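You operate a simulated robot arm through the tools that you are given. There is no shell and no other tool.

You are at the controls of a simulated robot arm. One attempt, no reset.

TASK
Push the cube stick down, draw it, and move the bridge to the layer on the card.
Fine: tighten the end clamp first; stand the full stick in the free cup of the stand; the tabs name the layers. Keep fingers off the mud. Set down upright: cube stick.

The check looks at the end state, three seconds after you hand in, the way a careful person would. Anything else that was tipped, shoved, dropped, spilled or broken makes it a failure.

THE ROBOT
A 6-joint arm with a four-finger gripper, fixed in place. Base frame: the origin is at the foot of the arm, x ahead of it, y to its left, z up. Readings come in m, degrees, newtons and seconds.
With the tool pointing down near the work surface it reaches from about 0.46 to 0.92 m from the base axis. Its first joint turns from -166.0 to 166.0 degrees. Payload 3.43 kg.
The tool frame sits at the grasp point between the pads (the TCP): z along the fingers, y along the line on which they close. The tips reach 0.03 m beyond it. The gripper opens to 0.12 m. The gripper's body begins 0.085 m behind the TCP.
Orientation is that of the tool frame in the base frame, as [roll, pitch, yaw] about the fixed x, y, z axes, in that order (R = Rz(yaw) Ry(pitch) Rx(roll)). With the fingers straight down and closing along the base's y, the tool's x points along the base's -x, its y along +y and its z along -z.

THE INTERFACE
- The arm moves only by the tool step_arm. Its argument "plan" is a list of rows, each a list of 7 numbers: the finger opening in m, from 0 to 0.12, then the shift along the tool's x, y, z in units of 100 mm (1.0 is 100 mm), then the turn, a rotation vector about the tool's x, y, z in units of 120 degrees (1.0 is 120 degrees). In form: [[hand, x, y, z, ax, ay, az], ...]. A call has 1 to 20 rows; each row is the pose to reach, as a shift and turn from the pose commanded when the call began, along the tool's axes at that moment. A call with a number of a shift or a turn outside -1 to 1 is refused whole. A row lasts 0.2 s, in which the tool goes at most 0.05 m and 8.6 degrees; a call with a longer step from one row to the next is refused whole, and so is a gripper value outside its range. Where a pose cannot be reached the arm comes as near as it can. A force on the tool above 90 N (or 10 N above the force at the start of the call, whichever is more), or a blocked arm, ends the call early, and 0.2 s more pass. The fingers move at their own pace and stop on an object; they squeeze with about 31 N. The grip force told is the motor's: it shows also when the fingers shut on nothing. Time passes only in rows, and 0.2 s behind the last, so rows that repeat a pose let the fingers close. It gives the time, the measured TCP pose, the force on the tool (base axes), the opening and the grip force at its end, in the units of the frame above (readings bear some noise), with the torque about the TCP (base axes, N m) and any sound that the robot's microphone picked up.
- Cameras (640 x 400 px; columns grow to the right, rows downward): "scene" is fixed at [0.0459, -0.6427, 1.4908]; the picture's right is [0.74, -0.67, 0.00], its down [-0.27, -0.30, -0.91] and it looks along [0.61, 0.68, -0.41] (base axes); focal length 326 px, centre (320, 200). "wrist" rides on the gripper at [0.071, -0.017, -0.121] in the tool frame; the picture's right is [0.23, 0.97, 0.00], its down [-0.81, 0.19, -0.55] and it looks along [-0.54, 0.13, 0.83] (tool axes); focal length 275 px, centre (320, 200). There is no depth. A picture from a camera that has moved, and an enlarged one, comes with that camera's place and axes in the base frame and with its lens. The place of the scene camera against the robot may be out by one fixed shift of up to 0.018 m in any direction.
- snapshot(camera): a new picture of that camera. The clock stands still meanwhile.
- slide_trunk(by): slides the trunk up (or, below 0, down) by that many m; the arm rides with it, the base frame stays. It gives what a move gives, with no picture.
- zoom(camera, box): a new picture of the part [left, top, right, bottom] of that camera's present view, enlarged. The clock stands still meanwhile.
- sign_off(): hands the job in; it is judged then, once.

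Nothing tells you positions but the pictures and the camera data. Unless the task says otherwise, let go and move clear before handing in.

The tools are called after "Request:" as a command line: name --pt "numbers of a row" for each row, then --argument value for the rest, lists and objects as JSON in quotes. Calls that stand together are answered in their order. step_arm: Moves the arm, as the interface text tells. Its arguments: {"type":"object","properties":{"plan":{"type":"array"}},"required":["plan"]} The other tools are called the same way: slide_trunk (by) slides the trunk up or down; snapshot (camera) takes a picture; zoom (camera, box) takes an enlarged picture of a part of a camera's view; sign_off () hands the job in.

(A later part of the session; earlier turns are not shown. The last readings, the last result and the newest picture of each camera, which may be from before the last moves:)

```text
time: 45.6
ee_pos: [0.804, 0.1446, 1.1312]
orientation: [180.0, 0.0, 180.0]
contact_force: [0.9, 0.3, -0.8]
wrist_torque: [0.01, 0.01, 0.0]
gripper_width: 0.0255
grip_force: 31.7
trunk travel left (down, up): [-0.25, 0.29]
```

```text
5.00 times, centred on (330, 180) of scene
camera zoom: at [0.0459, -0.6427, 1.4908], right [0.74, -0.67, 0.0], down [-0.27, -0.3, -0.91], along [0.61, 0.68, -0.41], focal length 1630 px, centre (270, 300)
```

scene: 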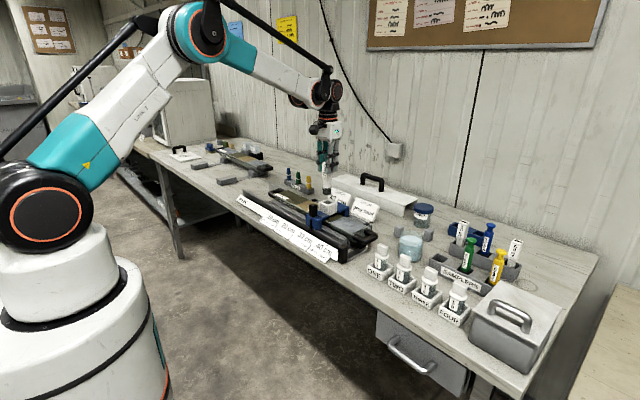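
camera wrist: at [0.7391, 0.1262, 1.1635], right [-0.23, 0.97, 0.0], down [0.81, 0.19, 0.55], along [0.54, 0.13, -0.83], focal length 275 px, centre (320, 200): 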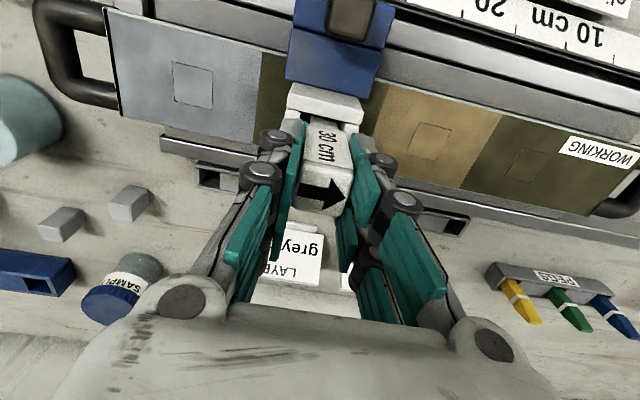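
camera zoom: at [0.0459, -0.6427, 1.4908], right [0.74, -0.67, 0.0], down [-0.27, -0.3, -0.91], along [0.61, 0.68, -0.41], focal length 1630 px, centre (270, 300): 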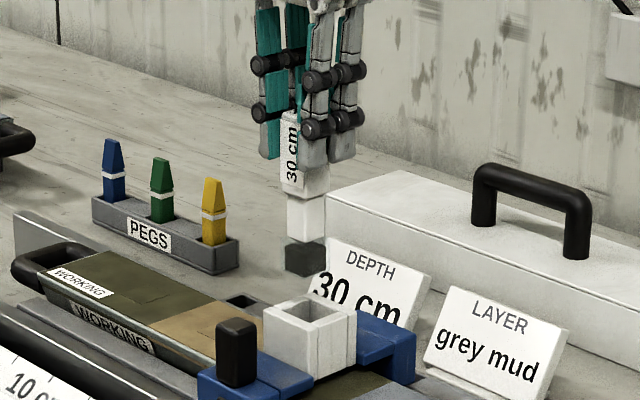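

The stick came out full, with a dark mud cube at its foot, and the bridge is undisturbed. Next I'll raise it further and carry it toward the free cup at roughly (0.894, -0.265).

Request:
step_arm --pt "0.0 0 0 -0.25 0 0 0" --pt "0.0 0 0 -0.5 0 0 0" --pt "0.0 0 -0.3 -0.6 0 0 0" --pt "0.0 0 -0.65 -0.6 0 0 0" --pt "0.0 0 -1.0 -0.6 0 0 0"

Request:
step_arm --pt "0.0 0 -0.35 0 0 0 0" --pt "0.0 0 -0.7 0 0 0 0" --pt "0.0 0 -1.0 0 0 0 0"

Request:
step_arm --pt "0.0 0 -0.35 0 0 0 0" --pt "0.0 0 -0.7 0 0 0 0" --pt "0.0 0 -1.0 0 0 0 0"

Request:
snapshot --camera "wrist"

Request:
snapshot --camera "scene"

```text
time: 46.9
ee_pos: [0.8051, 0.0415, 1.1927]
orientation: [-180.0, 0.0, -179.8]
contact_force: [-0.2, 0.4, -1.1]
wrist_torque: [-0.03, -0.02, -0.01]
gripper_width: 0.0253
grip_force: 30.9
trunk travel left (down, up): [-0.25, 0.29]
```

```text
time: 47.6
ee_pos: [0.8056, -0.0612, 1.1915]
orientation: [-180.0, 0.0, -180.0]
contact_force: [-0.7, -0.5, -0.5]
wrist_torque: [0.05, 0.01, 0.0]
gripper_width: 0.0254
grip_force: 31.1
trunk travel left (down, up): [-0.25, 0.29]
```

```text
time: 48.5
ee_pos: [0.8038, -0.159, 1.1935]
orientation: [-180.0, -0.1, -179.9]
contact_force: [-1.0, 0.4, 0.0]
wrist_torque: [0.04, 0.0, 0.02]
gripper_width: 0.0255
grip_force: 31.2
trunk travel left (down, up): [-0.25, 0.29]
```

```text
taken
camera wrist: at [0.7337, -0.1754, 1.3135], right [-0.23, 0.97, 0.0], down [0.81, 0.19, 0.55], along [0.54, 0.13, -0.83], focal length 275 px, centre (320, 200)
```

wrist: 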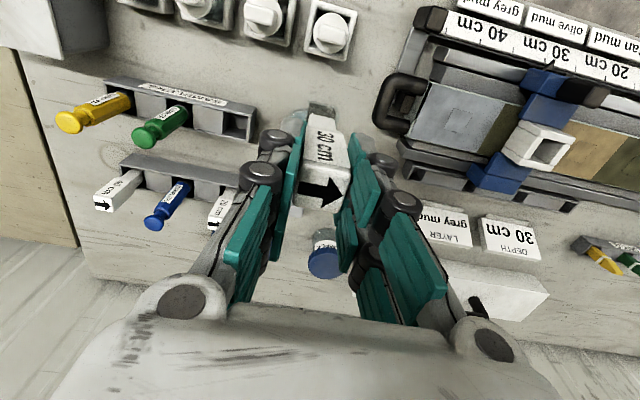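

```text
taken
```

scene: 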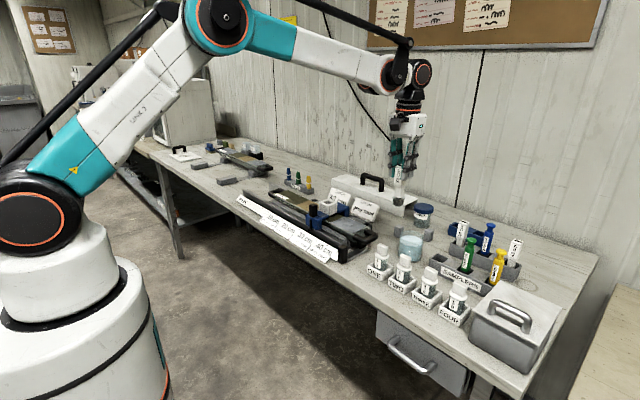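

Request:
zoom --camera "wrist" --box '[90, 70, 270, 240]'

Request:
zoom --camera "wrist" --box '[180, 80, 270, 160]'

Request:
zoom --camera "scene" --box '[425, 225, 505, 295]'

Request:
zoom --camera "scene" --box '[370, 130, 430, 230]'

```text
2.35 times, centred on (180, 155) of wrist
camera zoom: at [0.7337, -0.1754, 1.3135], right [-0.23, 0.97, 0.0], down [0.81, 0.19, 0.55], along [0.54, 0.13, -0.83], focal length 648 px, centre (649, 306)
```

zoom: 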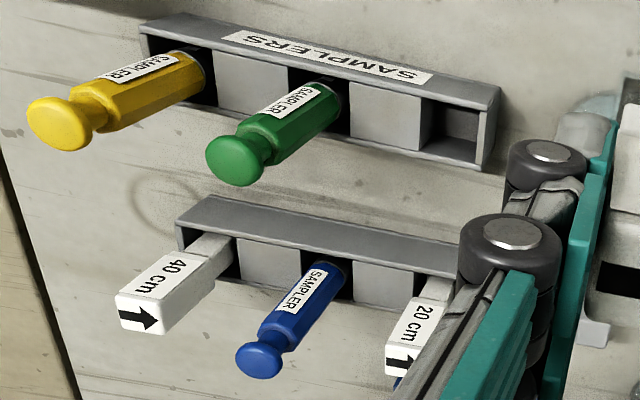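

```text
5.00 times, centred on (225, 120) of wrist
camera zoom: at [0.7337, -0.1754, 1.3135], right [-0.23, 0.97, 0.0], down [0.81, 0.19, 0.55], along [0.54, 0.13, -0.83], focal length 1376 px, centre (795, 600)
```

zoom: 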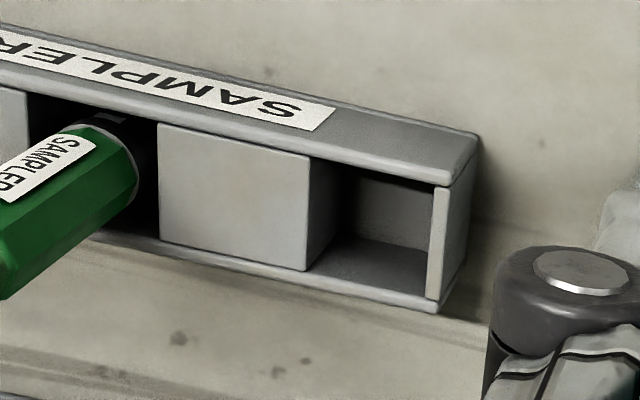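

```text
5.71 times, centred on (465, 260) of scene
camera zoom: at [0.0459, -0.6427, 1.4908], right [0.74, -0.67, 0.0], down [-0.27, -0.3, -0.91], along [0.61, 0.68, -0.41], focal length 1862 px, centre (-509, -143)
```

zoom: 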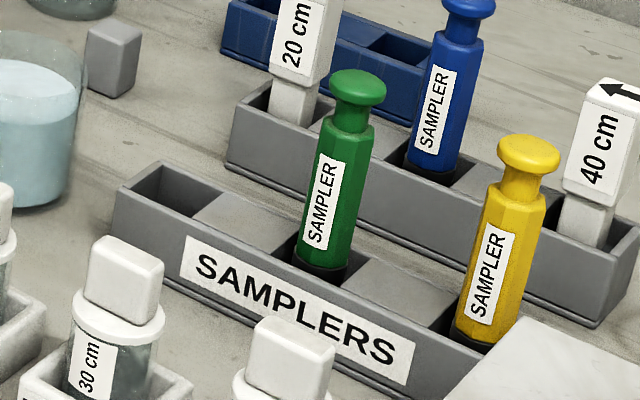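

```text
4.00 times, centred on (400, 180) of scene
camera zoom: at [0.0459, -0.6427, 1.4908], right [0.74, -0.67, 0.0], down [-0.27, -0.3, -0.91], along [0.61, 0.68, -0.41], focal length 1304 px, centre (0, 280)
```

zoom: 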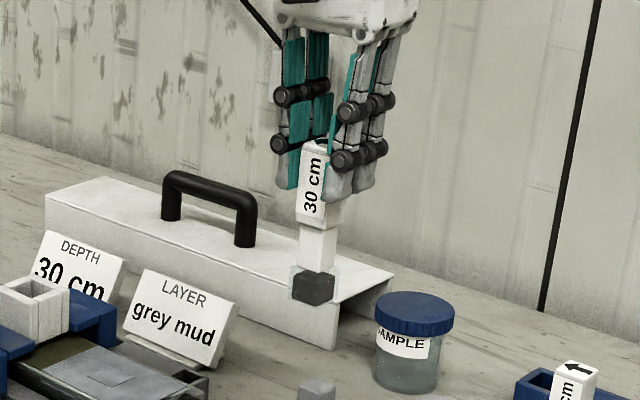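

The stick's clear cube is full of mud. The free cup measures about 0.04 m wide, with its rim at z ≈ 0.912 and centre near (0.894, -0.265). I'll move above it at a safe height and check that the arm can reach.

Request:
step_arm --pt "0.0 -0.3 -0.3 0 0 0 0" --pt "0.0 -0.55 -0.6 0 0 0 0" --pt "0.0 -0.8 -0.85 0 0 0 0" --pt "0.0 -0.89 -1.0 0 0 0 0" --pt "0.0 -0.89 -1.0 0 0 0 0"

Request:
step_arm --pt "0.0 0 -0.06 0.2 0 0 0" --pt "0.0 0 -0.06 0.4 0 0 0" --pt "0.0 0 -0.06 0.5 0 0 0" --pt "0.0 0 -0.06 0.5 0 0 0"

Request:
snapshot --camera "wrist"

Request:
zoom --camera "scene" --box '[390, 180, 530, 300]'

```text
time: 49.6
ee_pos: [0.8719, -0.2521, 1.1882]
orientation: [-179.9, -0.1, -180.0]
contact_force: [-1.2, -0.1, 0.0]
wrist_torque: [0.03, 0.0, 0.0]
gripper_width: 0.0251
grip_force: 31.3
out of reach, approached as far as the arm can: row 3, 4, 5
trunk travel left (down, up): [-0.25, 0.29]
```

```text
time: 50.6
ee_pos: [0.8709, -0.2574, 1.1375]
orientation: [-180.0, 0.1, 180.0]
contact_force: [0.5, -0.4, 0.1]
wrist_torque: [0.01, 0.04, -0.03]
gripper_width: 0.0253
grip_force: 31.1
trunk travel left (down, up): [-0.25, 0.29]
```

```text
taken
camera wrist: at [0.802, -0.2738, 1.2579], right [-0.23, 0.97, 0.0], down [0.81, 0.19, 0.55], along [0.54, 0.13, -0.83], focal length 275 px, centre (320, 200)
```

wrist: 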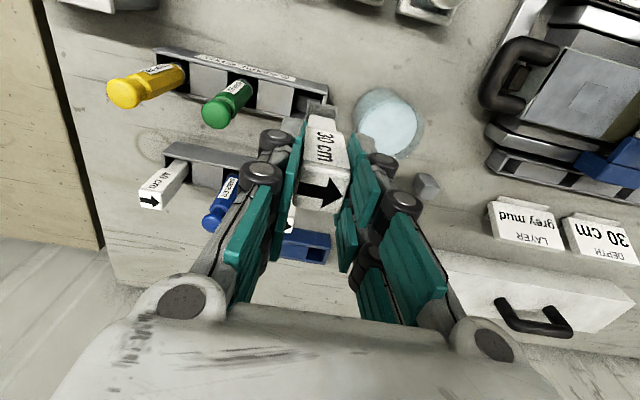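

```text
3.33 times, centred on (460, 240) of scene
camera zoom: at [0.0459, -0.6427, 1.4908], right [0.74, -0.67, 0.0], down [-0.27, -0.3, -0.91], along [0.61, 0.68, -0.41], focal length 1086 px, centre (-147, 67)
```

zoom: 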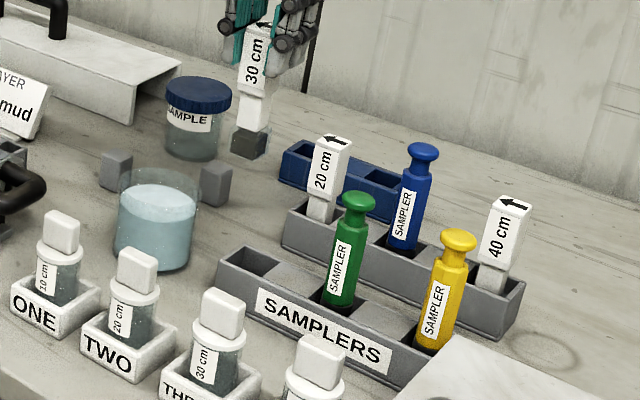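

The arm falls about 2.5 cm short at this height; its reach is better lower relative to the shoulder. I'll raise the trunk so the same spot is lower relative to the arm, then try again.

Request:
slide_trunk --by 0.1

Request:
zoom --camera "scene" --box '[370, 120, 470, 220]'

```text
time: 52.0
ee_pos: [0.8728, -0.2565, 1.237]
orientation: [179.9, -0.1, 180.0]
contact_force: [0.0, 0.1, 0.5]
wrist_torque: [0.0, 0.05, 0.0]
gripper_width: 0.0252
grip_force: 30.9
trunk travel left (down, up): [-0.35, 0.19]
```

```text
4.00 times, centred on (420, 170) of scene
camera zoom: at [0.0459, -0.6427, 1.4908], right [0.74, -0.67, 0.0], down [-0.27, -0.3, -0.91], along [0.61, 0.68, -0.41], focal length 1304 px, centre (-80, 320)
```

zoom: 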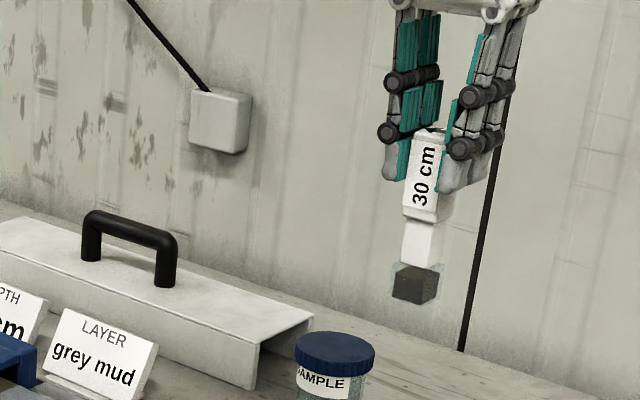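

Request:
step_arm --pt "0.0 0 0 0.3 0 0 0" --pt "0.0 0 0 0.6 0 0 0" --pt "0.0 -0.1 -0.04 0.9 0 0 0" --pt "0.0 -0.21 -0.08 1.0 0 0 0" --pt "0.0 -0.21 -0.08 1.0 0 0 0"

Request:
snapshot --camera "wrist"

Request:
zoom --camera "scene" --box '[400, 180, 520, 290]'

```text
time: 53.2
ee_pos: [0.8872, -0.2637, 1.1385]
orientation: [-179.9, -0.1, -180.0]
contact_force: [-0.3, 0.7, 0.0]
wrist_torque: [0.0, 0.04, 0.0]
gripper_width: 0.0254
grip_force: 30.9
out of reach, approached as far as the arm can: row 4, 5
trunk travel left (down, up): [-0.35, 0.19]
```

```text
taken
camera wrist: at [0.818, -0.2788, 1.2585], right [-0.23, 0.97, 0.0], down [0.81, 0.19, 0.55], along [0.54, 0.13, -0.83], focal length 275 px, centre (320, 200)
```

wrist: 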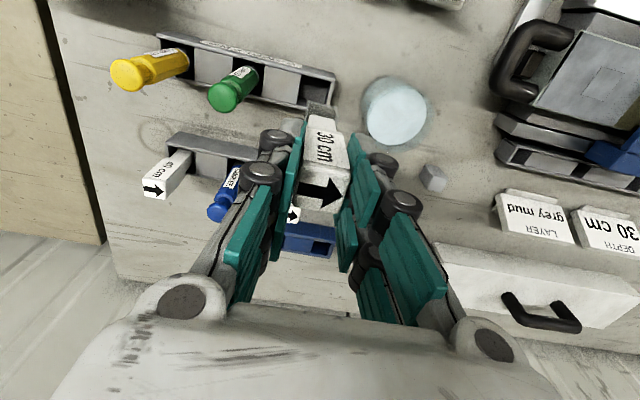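

```text
3.64 times, centred on (460, 235) of scene
camera zoom: at [0.0459, -0.6427, 1.4908], right [0.74, -0.67, 0.0], down [-0.27, -0.3, -0.91], along [0.61, 0.68, -0.41], focal length 1185 px, centre (-189, 73)
```

zoom: 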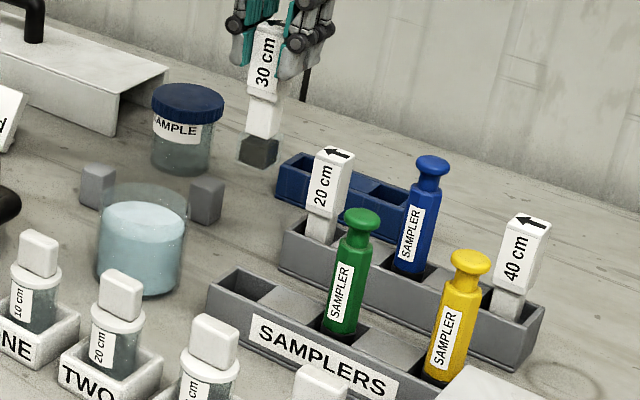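

Request:
zoom --camera "wrist" --box '[230, 40, 370, 150]'

```text
3.64 times, centred on (300, 95) of wrist
camera zoom: at [0.818, -0.2788, 1.2585], right [-0.23, 0.97, 0.0], down [0.81, 0.19, 0.55], along [0.54, 0.13, -0.83], focal length 1001 px, centre (393, 582)
```

zoom: 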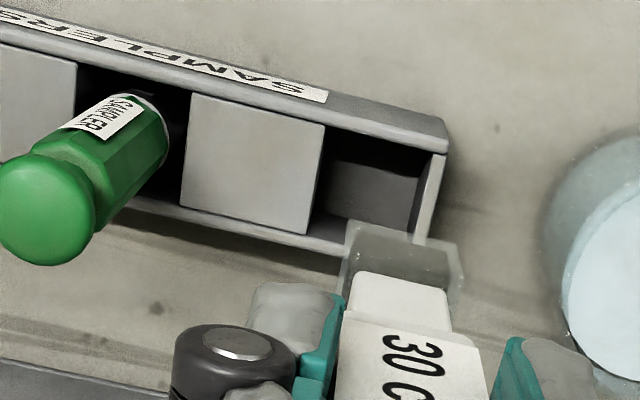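

The reach is nearly there and improves as I go down. The cup centre is about 3 mm further out and 7 mm to the right of the stick. I'll lower to just above the rim while correcting, then re-check.

Request:
step_arm --pt "0.0 0 -0.03 0.25 0 0 0" --pt "0.0 -0.01 -0.065 0.5 0 0 0" --pt "0.0 -0.03 -0.065 0.75 0 0 0" --pt "0.0 -0.03 -0.065 0.85 0 0 0" --pt "0.0 -0.03 -0.065 0.85 0 0 0"

Request:
zoom --camera "wrist" --box '[230, 10, 400, 150]'

Request:
zoom --camera "scene" --box '[410, 210, 490, 280]'

```text
time: 54.4
ee_pos: [0.8722, -0.2652, 1.0586]
orientation: [180.0, -0.1, -179.9]
contact_force: [-0.1, 0.0, -0.1]
wrist_torque: [-0.01, -0.01, -0.03]
gripper_width: 0.0254
grip_force: 31.1
out of reach, approached as far as the arm can: row 1, 2, 3, 4, 5
trunk travel left (down, up): [-0.35, 0.19]
```

```text
2.86 times, centred on (315, 80) of wrist
camera zoom: at [0.8019, -0.2811, 1.1791], right [-0.23, 0.97, 0.0], down [0.81, 0.19, 0.55], along [0.54, 0.13, -0.83], focal length 786 px, centre (334, 543)
```

zoom: 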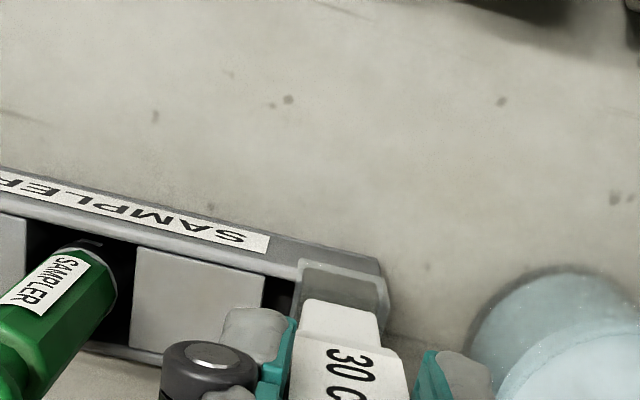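

```text
5.71 times, centred on (450, 245) of scene
camera zoom: at [0.0459, -0.6427, 1.4908], right [0.74, -0.67, 0.0], down [-0.27, -0.3, -0.91], along [0.61, 0.68, -0.41], focal length 1862 px, centre (-423, -57)
```

zoom: 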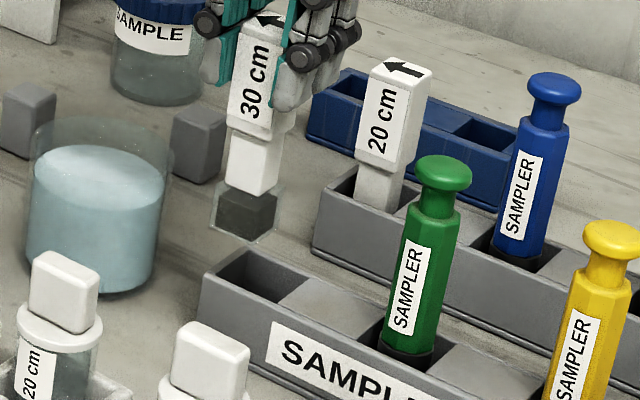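

At this trunk height, going lower shortens the reach; from the readings the best is with the tool about 5 cm below where I started relative to the trunk. I'll raise the stick clear, bring the trunk down a little below its original height, and use a slight outward tilt if needed.

Request:
step_arm --pt "0.0 0 0 -0.3 0 0 0" --pt "0.0 0 0 -0.65 0 0 0" --pt "0.0 0 0 -1.0 0 0 0" --pt "0.0 0 0 -1.0 0 0 0"

Request:
step_arm --pt "0.0 0 0 -0.3 0 0 0" --pt "0.0 0 0 -0.6 0 0 0" --pt "0.0 0 0 -0.6 0 0 0"

```text
time: 55.4
ee_pos: [0.8757, -0.2647, 1.1605]
orientation: [-180.0, -0.1, -179.9]
contact_force: [0.2, 0.9, 0.5]
wrist_torque: [-0.01, -0.05, -0.07]
gripper_width: 0.0251
grip_force: 31.4
trunk travel left (down, up): [-0.35, 0.19]
```

```text
time: 56.2
ee_pos: [0.8732, -0.2636, 1.2192]
orientation: [-179.9, 0.0, 179.9]
contact_force: [0.0, 1.1, -0.6]
wrist_torque: [0.0, 0.01, 0.0]
gripper_width: 0.0253
grip_force: 30.9
trunk travel left (down, up): [-0.35, 0.19]
```

Request:
slide_trunk --by -0.13

Request:
snapshot --camera "scene"

Request:
zoom --camera "wrist" --box '[220, 30, 390, 160]'

```text
time: 57.8
ee_pos: [0.8727, -0.263, 1.0887]
orientation: [180.0, 0.0, -179.9]
contact_force: [-0.5, 0.8, 0.1]
wrist_torque: [0.0, 0.01, -0.03]
gripper_width: 0.0255
grip_force: 30.6
trunk travel left (down, up): [-0.22, 0.32]
```

```text
taken
```

scene: 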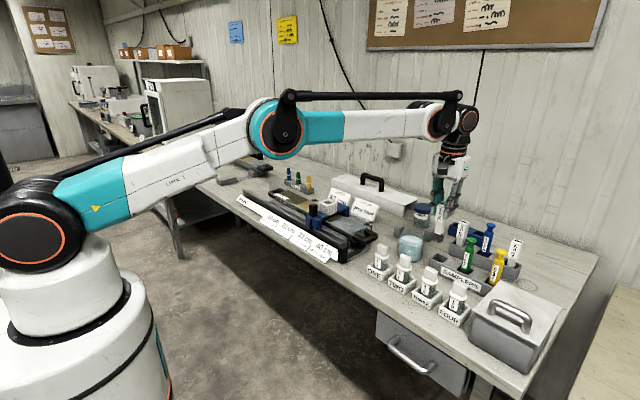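

```text
3.08 times, centred on (305, 95) of wrist
camera zoom: at [0.8029, -0.2797, 1.21], right [-0.23, 0.97, 0.0], down [0.81, 0.19, 0.55], along [0.54, 0.13, -0.83], focal length 847 px, centre (366, 523)
```

zoom: 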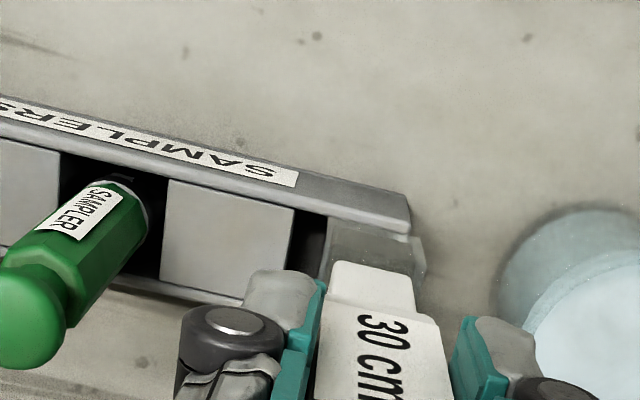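

The arm is nearly straight here, so I'll use a slight (3°) outward tilt to gain the last centimetre. I'll hover with the stick's foot just above the rim and re-measure.

Request:
step_arm --pt "0.0 0 0 0 0 -0.013 0" --pt "0.0 -0.04 -0.02 0.1 0 -0.025 0" --pt "0.0 -0.08 -0.03 0.2 0 -0.025 0" --pt "0.0 -0.12 -0.04 0.25 0 -0.025 0" --pt "0.0 -0.12 -0.04 0.25 0 -0.025 0"

Request:
zoom --camera "wrist" --box '[230, 20, 400, 150]'

Request:
zoom --camera "scene" --box '[410, 210, 490, 280]'

```text
time: 59.0
ee_pos: [0.8843, -0.2668, 1.0651]
orientation: [180.0, 2.9, 179.9]
contact_force: [-0.1, -0.4, -1.6]
wrist_torque: [0.01, 0.03, -0.01]
gripper_width: 0.0252
grip_force: 31.2
trunk travel left (down, up): [-0.22, 0.32]
```

```text
3.08 times, centred on (315, 85) of wrist
camera zoom: at [0.8079, -0.2831, 1.1811], right [-0.23, 0.97, -0.01], down [0.78, 0.19, 0.59], along [0.58, 0.13, -0.8], focal length 847 px, centre (335, 554)
```

zoom: 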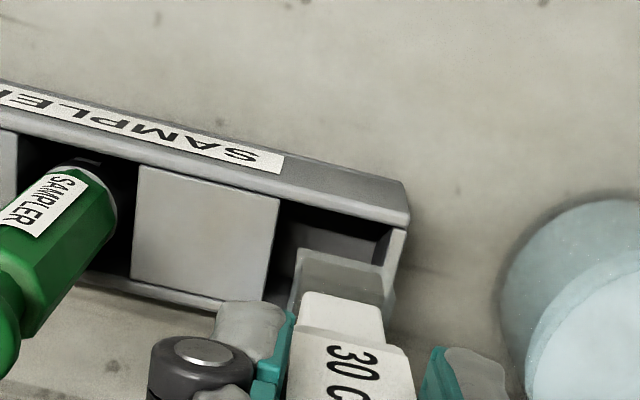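

```text
5.71 times, centred on (450, 245) of scene
camera zoom: at [0.0459, -0.6427, 1.4908], right [0.74, -0.67, 0.0], down [-0.27, -0.3, -0.91], along [0.61, 0.68, -0.41], focal length 1862 px, centre (-423, -57)
```

zoom: 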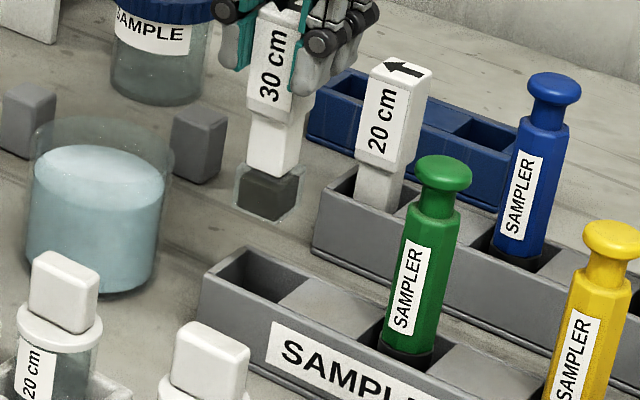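

Measured: the cup opening is about 36 × 32 mm, centred near (0.8955, -0.268), and the cube is 26 mm wide. The stick's foot is at about (0.891, -0.267). I'll nudge out 5 mm and right 1.5 mm, then check again before inserting.

Request:
step_arm --pt "0.0 -0.025 -0.008 0 0 0 0" --pt "0.0 -0.05 -0.015 0 0 0 0" --pt "0.0 -0.05 -0.015 0.06 0 0 0" --pt "0.0 -0.045 -0.015 0.12 0 0 0" --pt "0.0 -0.045 -0.015 0.12 0 0 0"

Request:
zoom --camera "wrist" --box '[270, 20, 390, 140]'

Request:
zoom --camera "scene" --box '[425, 225, 475, 275]'

```text
time: 60.2
ee_pos: [0.8902, -0.2684, 1.0514]
orientation: [179.9, 3.0, -180.0]
contact_force: [0.3, 0.0, -0.8]
wrist_torque: [-0.01, -0.01, -0.03]
gripper_width: 0.0254
grip_force: 30.9
trunk travel left (down, up): [-0.22, 0.32]
```

```text
3.33 times, centred on (330, 80) of wrist
camera zoom: at [0.8139, -0.2851, 1.1683], right [-0.23, 0.97, -0.01], down [0.78, 0.19, 0.59], along [0.58, 0.13, -0.8], focal length 918 px, centre (287, 600)
```

zoom: 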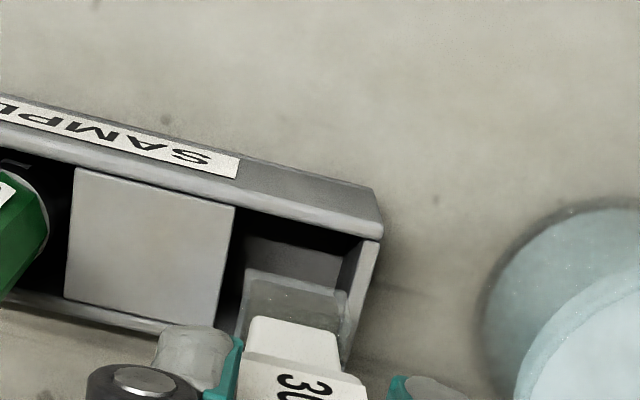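

```text
8.00 times, centred on (450, 250) of scene
camera zoom: at [0.0459, -0.6427, 1.4908], right [0.74, -0.67, 0.0], down [-0.27, -0.3, -0.91], along [0.61, 0.68, -0.41], focal length 2607 px, centre (-720, -200)
```

zoom: 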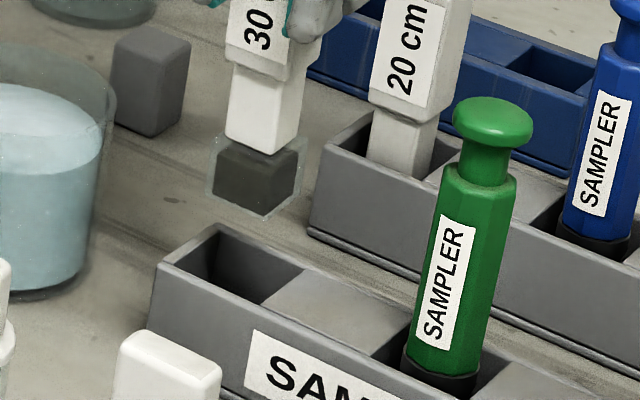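

The foot is now over the opening, at about (0.8965, -0.268) against the cup centre (0.895, -0.268). I'll correct 1 mm and lower straight down into the cup, watching the forces.

Request:
step_arm --pt "0.0 0.017 0 0.1 0 0 0" --pt "0.0 0.022 0 0.2 0 0 0" --pt "0.0 0.025 0 0.26 0 0 0" --pt "0.0 0.025 0 0.26 0 0 0"

Request:
zoom --camera "scene" --box '[425, 225, 475, 275]'

Request:
zoom --camera "wrist" --box '[270, 20, 390, 140]'

```text
time: 61.2
ee_pos: [0.8884, -0.2703, 1.0265]
orientation: [-179.9, 3.0, 180.0]
contact_force: [0.4, 0.5, -0.6]
wrist_torque: [-0.02, 0.01, 0.01]
gripper_width: 0.0254
grip_force: 31.6
trunk travel left (down, up): [-0.22, 0.32]
```

```text
8.00 times, centred on (450, 250) of scene
camera zoom: at [0.0459, -0.6427, 1.4908], right [0.74, -0.67, 0.0], down [-0.27, -0.3, -0.91], along [0.61, 0.68, -0.41], focal length 2607 px, centre (-720, -200)
```

zoom: 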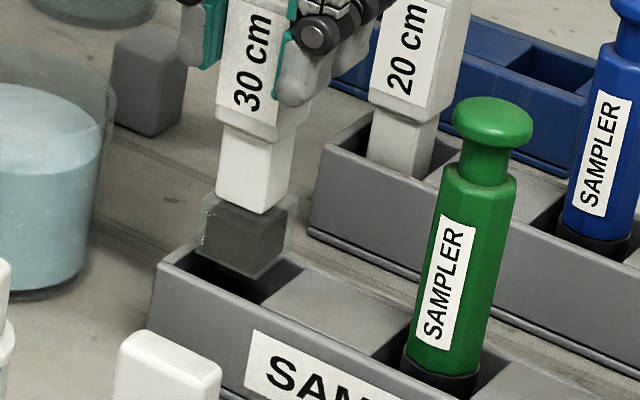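

```text
3.33 times, centred on (330, 80) of wrist
camera zoom: at [0.8131, -0.2856, 1.1427], right [-0.23, 0.97, -0.01], down [0.78, 0.19, 0.59], along [0.58, 0.13, -0.8], focal length 918 px, centre (287, 600)
```

zoom: 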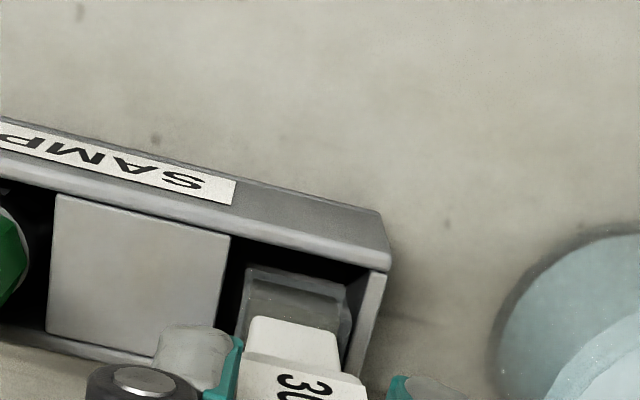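

The foot is right at the rim. It's well centred in y but about 1.5–2 mm too far out in x, so I'll shift inward and continue down in small steps.

Request:
step_arm --pt "0.0 0.017 0.0 0 0 0 0" --pt "0.0 0.02 0.0 0.06 0 0 0" --pt "0.0 0.023 0.0 0.12 0 0 0" --pt "0.0 0.025 0.0 0.16 0 0 0" --pt "0.0 0.025 0.0 0.16 0 0 0"

Request:
zoom --camera "scene" --box '[425, 225, 475, 275]'

Request:
zoom --camera "wrist" --box '[270, 20, 390, 140]'

```text
time: 62.4
ee_pos: [0.8884, -0.2697, 1.0088]
orientation: [-180.0, 2.9, -179.9]
contact_force: [-1.2, 0.0, -0.4]
wrist_torque: [0.01, 0.01, 0.02]
gripper_width: 0.0254
grip_force: 30.7
trunk travel left (down, up): [-0.22, 0.32]
```

```text
8.00 times, centred on (450, 250) of scene
camera zoom: at [0.0459, -0.6427, 1.4908], right [0.74, -0.67, 0.0], down [-0.27, -0.3, -0.91], along [0.61, 0.68, -0.41], focal length 2607 px, centre (-720, -200)
```

zoom: 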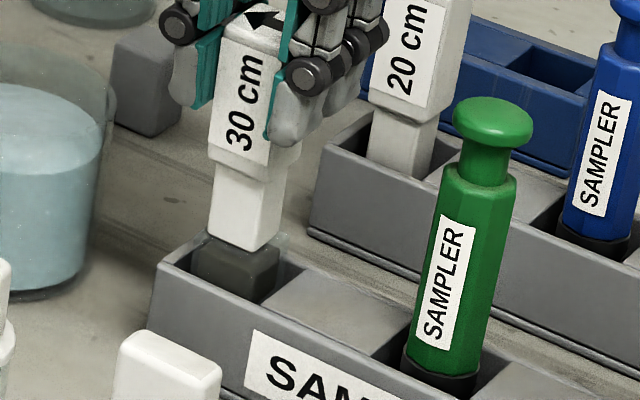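

```text
3.33 times, centred on (330, 80) of wrist
camera zoom: at [0.8121, -0.2857, 1.1263], right [-0.23, 0.97, -0.01], down [0.78, 0.19, 0.59], along [0.58, 0.13, -0.8], focal length 918 px, centre (287, 600)
```

zoom: 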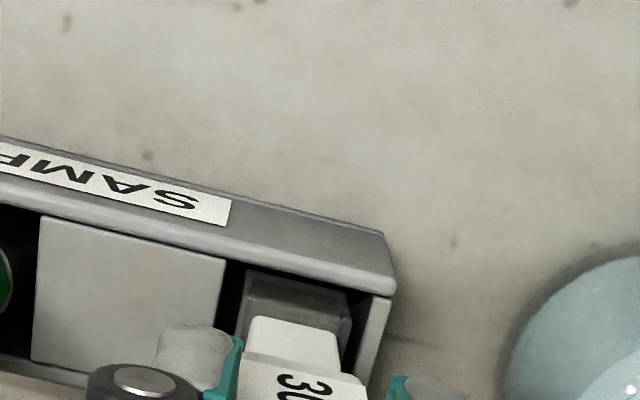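

The cube is inside the cup with no side contact. Lowering the rest of the way until it touches the floor.

Request:
step_arm --pt "0.0 0.003 0.0 0.05 0 0 0" --pt "0.0 0.006 0.0 0.1 0 0 0" --pt "0.0 0.007 0.0 0.13 0 0 0" --pt "0.0 0.007 0.0 0.13 0 0 0"

Request:
zoom --camera "scene" --box '[425, 225, 475, 275]'

```text
time: 63.4
ee_pos: [0.8881, -0.2677, 0.9972]
orientation: [179.9, 3.0, 180.0]
contact_force: [0.0, 0.2, -0.2]
wrist_torque: [0.01, 0.0, 0.01]
gripper_width: 0.0257
grip_force: 30.9
trunk travel left (down, up): [-0.22, 0.32]
```

```text
8.00 times, centred on (450, 250) of scene
camera zoom: at [0.0459, -0.6427, 1.4908], right [0.74, -0.67, 0.0], down [-0.27, -0.3, -0.91], along [0.61, 0.68, -0.41], focal length 2607 px, centre (-720, -200)
```

zoom: 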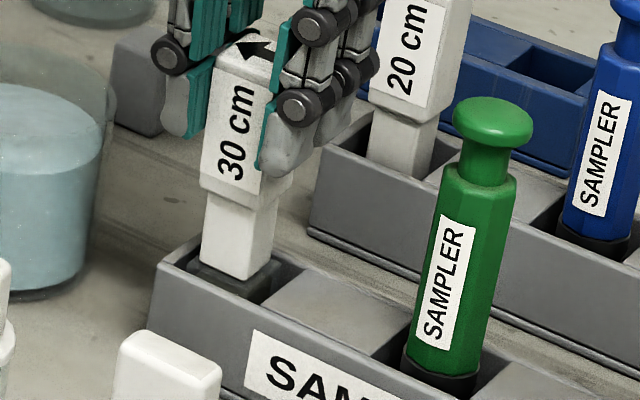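

Request:
step_arm --pt "0.0 0.002 0.0 0.03 0 0 0" --pt "0.0 0.003 0.0 0.06 0 0 0" --pt "0.0 0.003 0.0 0.06 0 0 0"

Request:
step_arm --pt "0.0 0.001 0.0 0.02 0 0 0" --pt "0.0 0.002 0.0 0.03 0 0 0" --pt "0.0 0.002 0.0 0.03 0 0 0"

Request:
zoom --camera "scene" --box '[425, 225, 475, 275]'

```text
time: 64.2
ee_pos: [0.8864, -0.2681, 0.9917]
orientation: [-180.0, 3.0, -180.0]
contact_force: [-0.1, -0.5, -0.9]
wrist_torque: [0.03, 0.01, 0.01]
gripper_width: 0.0252
grip_force: 31.2
trunk travel left (down, up): [-0.22, 0.32]
```

```text
time: 65.0
ee_pos: [0.8871, -0.27, 0.9881]
orientation: [-180.0, 3.0, 180.0]
contact_force: [-0.3, 0.4, 0.0]
wrist_torque: [0.0, -0.03, 0.0]
gripper_width: 0.0256
grip_force: 30.6
trunk travel left (down, up): [-0.22, 0.32]
```

```text
8.00 times, centred on (450, 250) of scene
camera zoom: at [0.0459, -0.6427, 1.4908], right [0.74, -0.67, 0.0], down [-0.27, -0.3, -0.91], along [0.61, 0.68, -0.41], focal length 2607 px, centre (-720, -200)
```

zoom: 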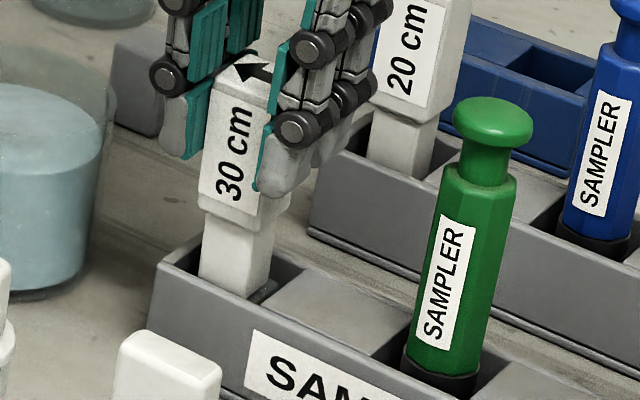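

Request:
step_arm --pt "0.0 0.001 0.0 0.02 0 0 0" --pt "0.0 0.002 0.0 0.04 0 0 0" --pt "0.0 0.002 0.0 0.04 0 0 0"

Request:
step_arm --pt "0.0 0.001 0.0 0.015 0 0 0" --pt "0.0 0.0015 0.0 0.03 0 0 0" --pt "0.0 0.0015 0.0 0.03 0 0 0"

Request:
zoom --camera "scene" --box '[425, 225, 475, 275]'

```text
time: 65.8
ee_pos: [0.8863, -0.2702, 0.9832]
orientation: [180.0, 3.0, 179.9]
contact_force: [0.6, -0.5, -0.5]
wrist_torque: [0.01, 0.01, 0.02]
gripper_width: 0.0253
grip_force: 31.2
trunk travel left (down, up): [-0.22, 0.32]
```

```text
time: 66.6
ee_pos: [0.8874, -0.2698, 0.9811]
orientation: [180.0, 3.1, 180.0]
contact_force: [0.3, -0.1, 1.0]
wrist_torque: [-0.01, -0.02, 0.0]
gripper_width: 0.0254
grip_force: 30.8
trunk travel left (down, up): [-0.22, 0.32]
```

```text
8.00 times, centred on (450, 250) of scene
camera zoom: at [0.0459, -0.6427, 1.4908], right [0.74, -0.67, 0.0], down [-0.27, -0.3, -0.91], along [0.61, 0.68, -0.41], focal length 2607 px, centre (-720, -200)
```

zoom: 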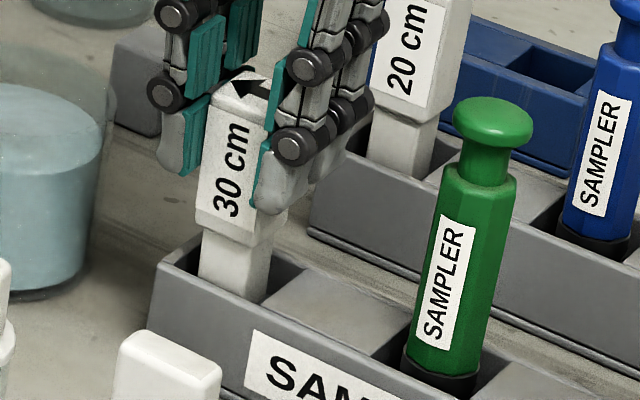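

Request:
step_arm --pt "0.0 0.001 0.0 0.015 0 0 0" --pt "0.0 0.001 0.0 0.025 0 0 0" --pt "0.0 0.001 0.0 0.025 0 0 0"

Request:
zoom --camera "scene" --box '[415, 215, 495, 285]'

Request:
zoom --camera "wrist" --box '[250, 60, 410, 220]'

```text
time: 67.4
ee_pos: [0.8866, -0.2689, 0.9803]
orientation: [180.0, 3.1, 180.0]
contact_force: [9.0, -1.8, 21.1]
wrist_torque: [-0.1, -0.47, 0.04]
gripper_width: 0.0254
grip_force: 31.1
trunk travel left (down, up): [-0.22, 0.32]
```

```text
5.71 times, centred on (455, 250) of scene
camera zoom: at [0.0459, -0.6427, 1.4908], right [0.74, -0.67, 0.0], down [-0.27, -0.3, -0.91], along [0.61, 0.68, -0.41], focal length 1862 px, centre (-451, -86)
```

zoom: 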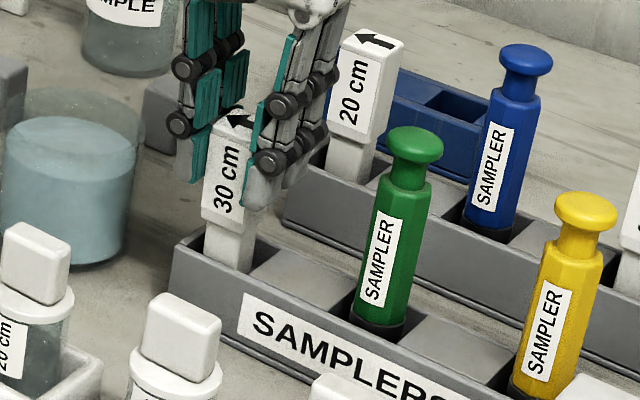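

```text
2.50 times, centred on (330, 140) of wrist
camera zoom: at [0.8102, -0.2849, 1.097], right [-0.23, 0.97, -0.01], down [0.78, 0.19, 0.6], along [0.58, 0.13, -0.8], focal length 688 px, centre (295, 350)
```

zoom: 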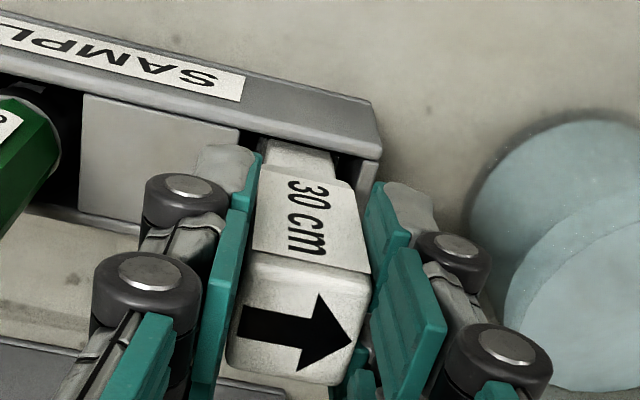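

The foot has reached the floor (21 N). I'll relieve the pressure by about 1.5 mm, then open gently so the stick settles upright.

Request:
step_arm --pt "0.0 0.0 0.0 -0.012 0 0 0" --pt "0.0 0.0 0.0 -0.018 0 0 0"

```text
time: 68.0
ee_pos: [0.8856, -0.2683, 0.9806]
orientation: [180.0, 3.0, 180.0]
contact_force: [4.0, -1.5, 7.7]
wrist_torque: [-0.11, -0.26, 0.0]
gripper_width: 0.0255
grip_force: 30.8
trunk travel left (down, up): [-0.22, 0.32]
```

Request:
step_arm --pt "0.0 0.0 0.0 -0.006 0 0 0" --pt "0.028 0.0 0.0 -0.006 0 0 0" --pt "0.032 0.0 0.0 -0.006 0 0 0" --pt "0.038 0.0 0.0 -0.006 0 0 0" --pt "0.045 0.0 0.0 -0.006 0 0 0" --pt "0.045 0.0 0.0 -0.006 0 0 0"

Request:
zoom --camera "scene" --box '[415, 215, 495, 285]'

Request:
zoom --camera "wrist" --box '[250, 60, 410, 220]'

```text
time: 69.4
ee_pos: [0.8877, -0.269, 0.9812]
orientation: [179.9, 3.0, -180.0]
contact_force: [0.0, -0.7, -0.3]
wrist_torque: [-0.01, 0.03, 0.02]
gripper_width: 0.0449
grip_force: 0.0
trunk travel left (down, up): [-0.22, 0.32]
```

```text
5.71 times, centred on (455, 250) of scene
camera zoom: at [0.0459, -0.6427, 1.4908], right [0.74, -0.67, 0.0], down [-0.27, -0.3, -0.91], along [0.61, 0.68, -0.41], focal length 1862 px, centre (-451, -86)
```

zoom: 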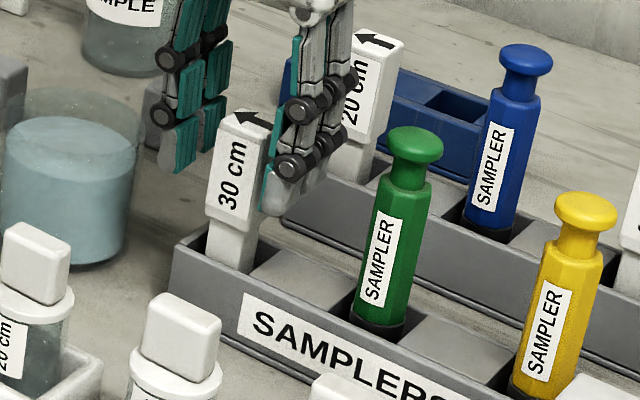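

```text
2.50 times, centred on (330, 140) of wrist
camera zoom: at [0.8115, -0.2846, 1.098], right [-0.23, 0.97, -0.01], down [0.78, 0.19, 0.59], along [0.58, 0.13, -0.8], focal length 688 px, centre (295, 350)
```

zoom: 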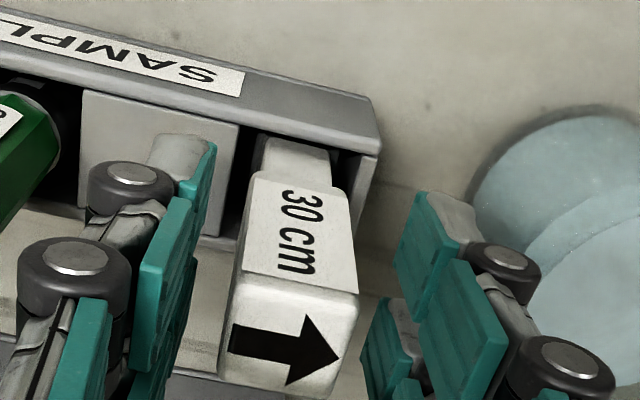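

The stick is released and standing upright like its neighbour. I'll withdraw straight up, then check it.

Request:
step_arm --pt "0.045 0 0 -0.2 0 0 0" --pt "0.045 0 0 -0.5 0 0 0" --pt "0.05 0 0 -0.8 0 0 0" --pt "0.06 0 0 -1.0 0 0 0" --pt "0.06 0 0 -1.0 0 0 0"

Request:
zoom --camera "scene" --box '[415, 200, 515, 285]'

Request:
snapshot --camera "wrist"

```text
time: 70.6
ee_pos: [0.8838, -0.2705, 1.0797]
orientation: [180.0, 2.9, -180.0]
contact_force: [0.1, 0.4, 0.4]
wrist_torque: [0.01, 0.0, 0.0]
gripper_width: 0.0601
grip_force: 0.0
trunk travel left (down, up): [-0.22, 0.32]
```

```text
4.71 times, centred on (465, 242) of scene
camera zoom: at [0.0459, -0.6427, 1.4908], right [0.74, -0.67, 0.0], down [-0.27, -0.3, -0.91], along [0.61, 0.68, -0.41], focal length 1534 px, centre (-362, 0)
```

zoom: 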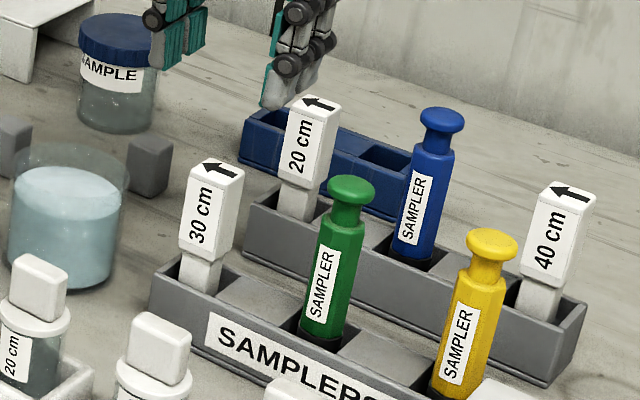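

```text
taken
camera wrist: at [0.8082, -0.2857, 1.1983], right [-0.23, 0.97, -0.01], down [0.78, 0.19, 0.59], along [0.58, 0.13, -0.8], focal length 275 px, centre (320, 200)
```

wrist: 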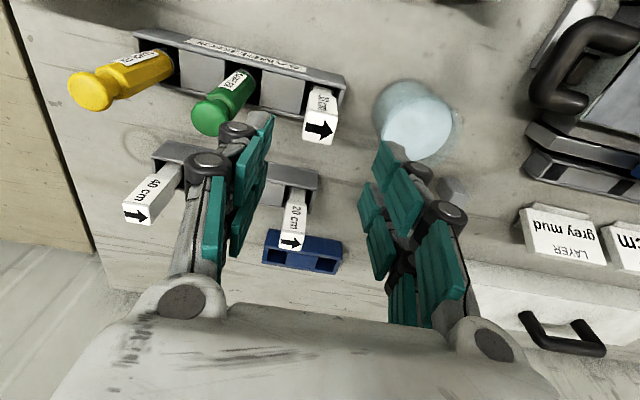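

The 30 cm stick stands upright in the free cup, and all neighbours are untouched. Next is the bridge: I'll level the tool, rise, and travel back over to the black knob near (0.72, 0.144).

Request:
step_arm --pt "0.06 0.1 0 -0.35 0 0.01 0" --pt "0.06 0.3 0.0 -0.7 0 0.025 0" --pt "0.06 0.6 0.1 -1.0 0 0.025 0" --pt "0.06 0.9 0.3 -1.0 0 0.025 0" --pt "0.06 1.0 0.6 -1.0 0 0.025 0"

Request:
step_arm --pt "0.06 0.2 0.4 0 0 0 0" --pt "0.06 0.4 0.8 0 0 0 0" --pt "0.06 0.5 1.0 0 0 0 0"

Request:
step_arm --pt "0.06 0 0.4 0 0 0 0" --pt "0.06 0 0.8 0 0 0 0" --pt "0.06 0 1.0 0 0 0 0"

Request:
step_arm --pt "0.06 0 0.4 0 0 0 0" --pt "0.06 0 0.8 0 0 0 0" --pt "0.06 0 1.0 0 0 0 0"

Request:
snapshot --camera "wrist"

Request:
snapshot --camera "scene"

```text
time: 71.8
ee_pos: [0.7783, -0.2074, 1.1757]
orientation: [-179.9, 0.0, 180.0]
contact_force: [-0.7, 0.5, -0.5]
wrist_torque: [0.01, 0.0, -0.03]
gripper_width: 0.0602
grip_force: 0.1
trunk travel left (down, up): [-0.22, 0.32]
```

```text
time: 72.6
ee_pos: [0.7266, -0.1085, 1.1774]
orientation: [-180.0, 0.0, 179.9]
contact_force: [-0.1, 0.1, 0.1]
wrist_torque: [0.02, -0.02, -0.03]
gripper_width: 0.06
grip_force: 0.0
trunk travel left (down, up): [-0.22, 0.32]
```

```text
time: 73.4
ee_pos: [0.7248, -0.01, 1.1753]
orientation: [179.9, 0.0, 180.0]
contact_force: [0.6, -0.2, 0.5]
wrist_torque: [0.03, 0.0, 0.0]
gripper_width: 0.0598
grip_force: 0.1
trunk travel left (down, up): [-0.22, 0.32]
```

```text
time: 74.2
ee_pos: [0.7266, 0.0893, 1.1758]
orientation: [180.0, 0.0, -180.0]
contact_force: [0.7, 0.5, -0.5]
wrist_torque: [-0.02, -0.03, 0.02]
gripper_width: 0.0603
grip_force: 0.1
trunk travel left (down, up): [-0.22, 0.32]
```

```text
taken
camera wrist: at [0.6565, 0.0739, 1.2961], right [-0.23, 0.97, 0.0], down [0.81, 0.19, 0.55], along [0.54, 0.13, -0.83], focal length 275 px, centre (320, 200)
```

wrist: 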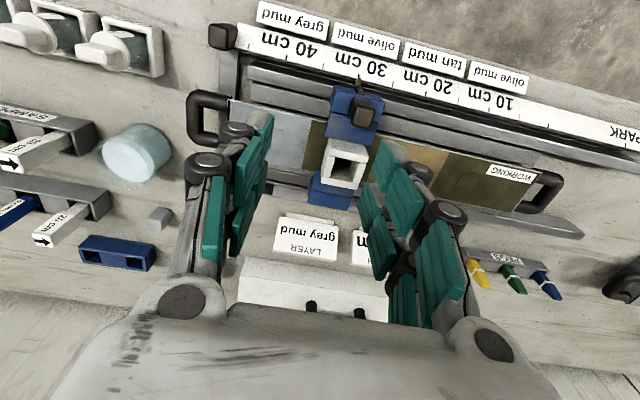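

```text
taken
```

scene: 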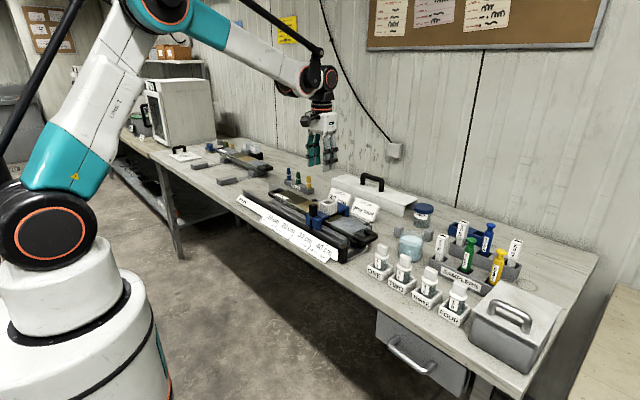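

Request:
zoom --camera "wrist" --box '[250, 30, 450, 220]'

Request:
zoom --camera "wrist" --box '[320, 50, 400, 130]'

Request:
zoom --camera "wrist" --box '[180, 10, 290, 140]'

```text
2.11 times, centred on (350, 125) of wrist
camera zoom: at [0.6565, 0.0739, 1.2961], right [-0.23, 0.97, 0.0], down [0.81, 0.19, 0.55], along [0.54, 0.13, -0.83], focal length 580 px, centre (257, 358)
```

zoom: 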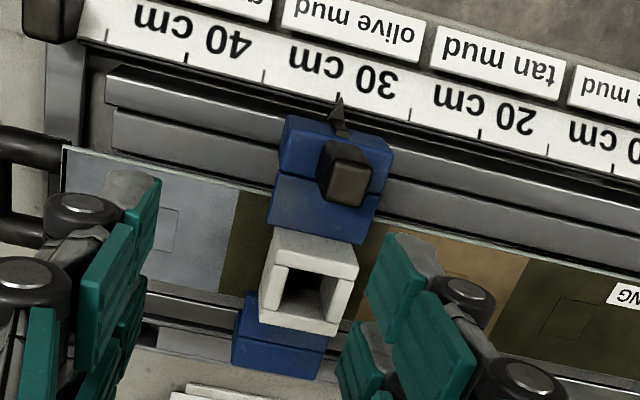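

```text
5.00 times, centred on (360, 90) of wrist
camera zoom: at [0.6565, 0.0739, 1.2961], right [-0.23, 0.97, 0.0], down [0.81, 0.19, 0.55], along [0.54, 0.13, -0.83], focal length 1376 px, centre (120, 750)
```

zoom: 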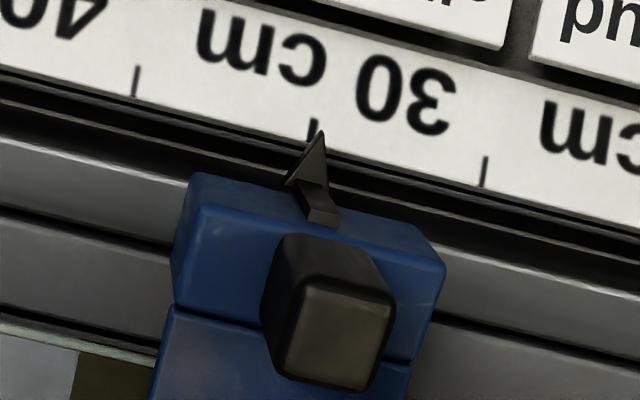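

```text
3.08 times, centred on (235, 75) of wrist
camera zoom: at [0.6565, 0.0739, 1.2961], right [-0.23, 0.97, 0.0], down [0.81, 0.19, 0.55], along [0.54, 0.13, -0.83], focal length 847 px, centre (582, 585)
```

zoom: 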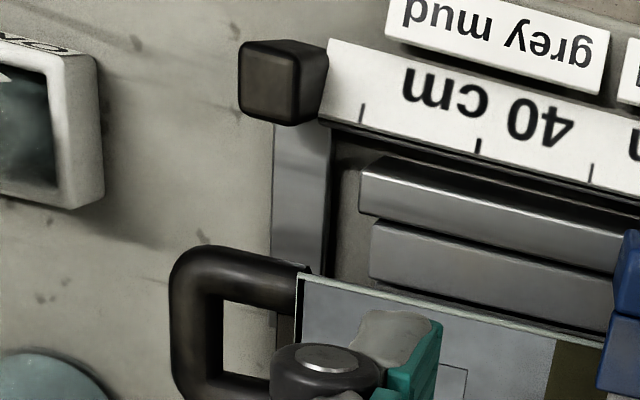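

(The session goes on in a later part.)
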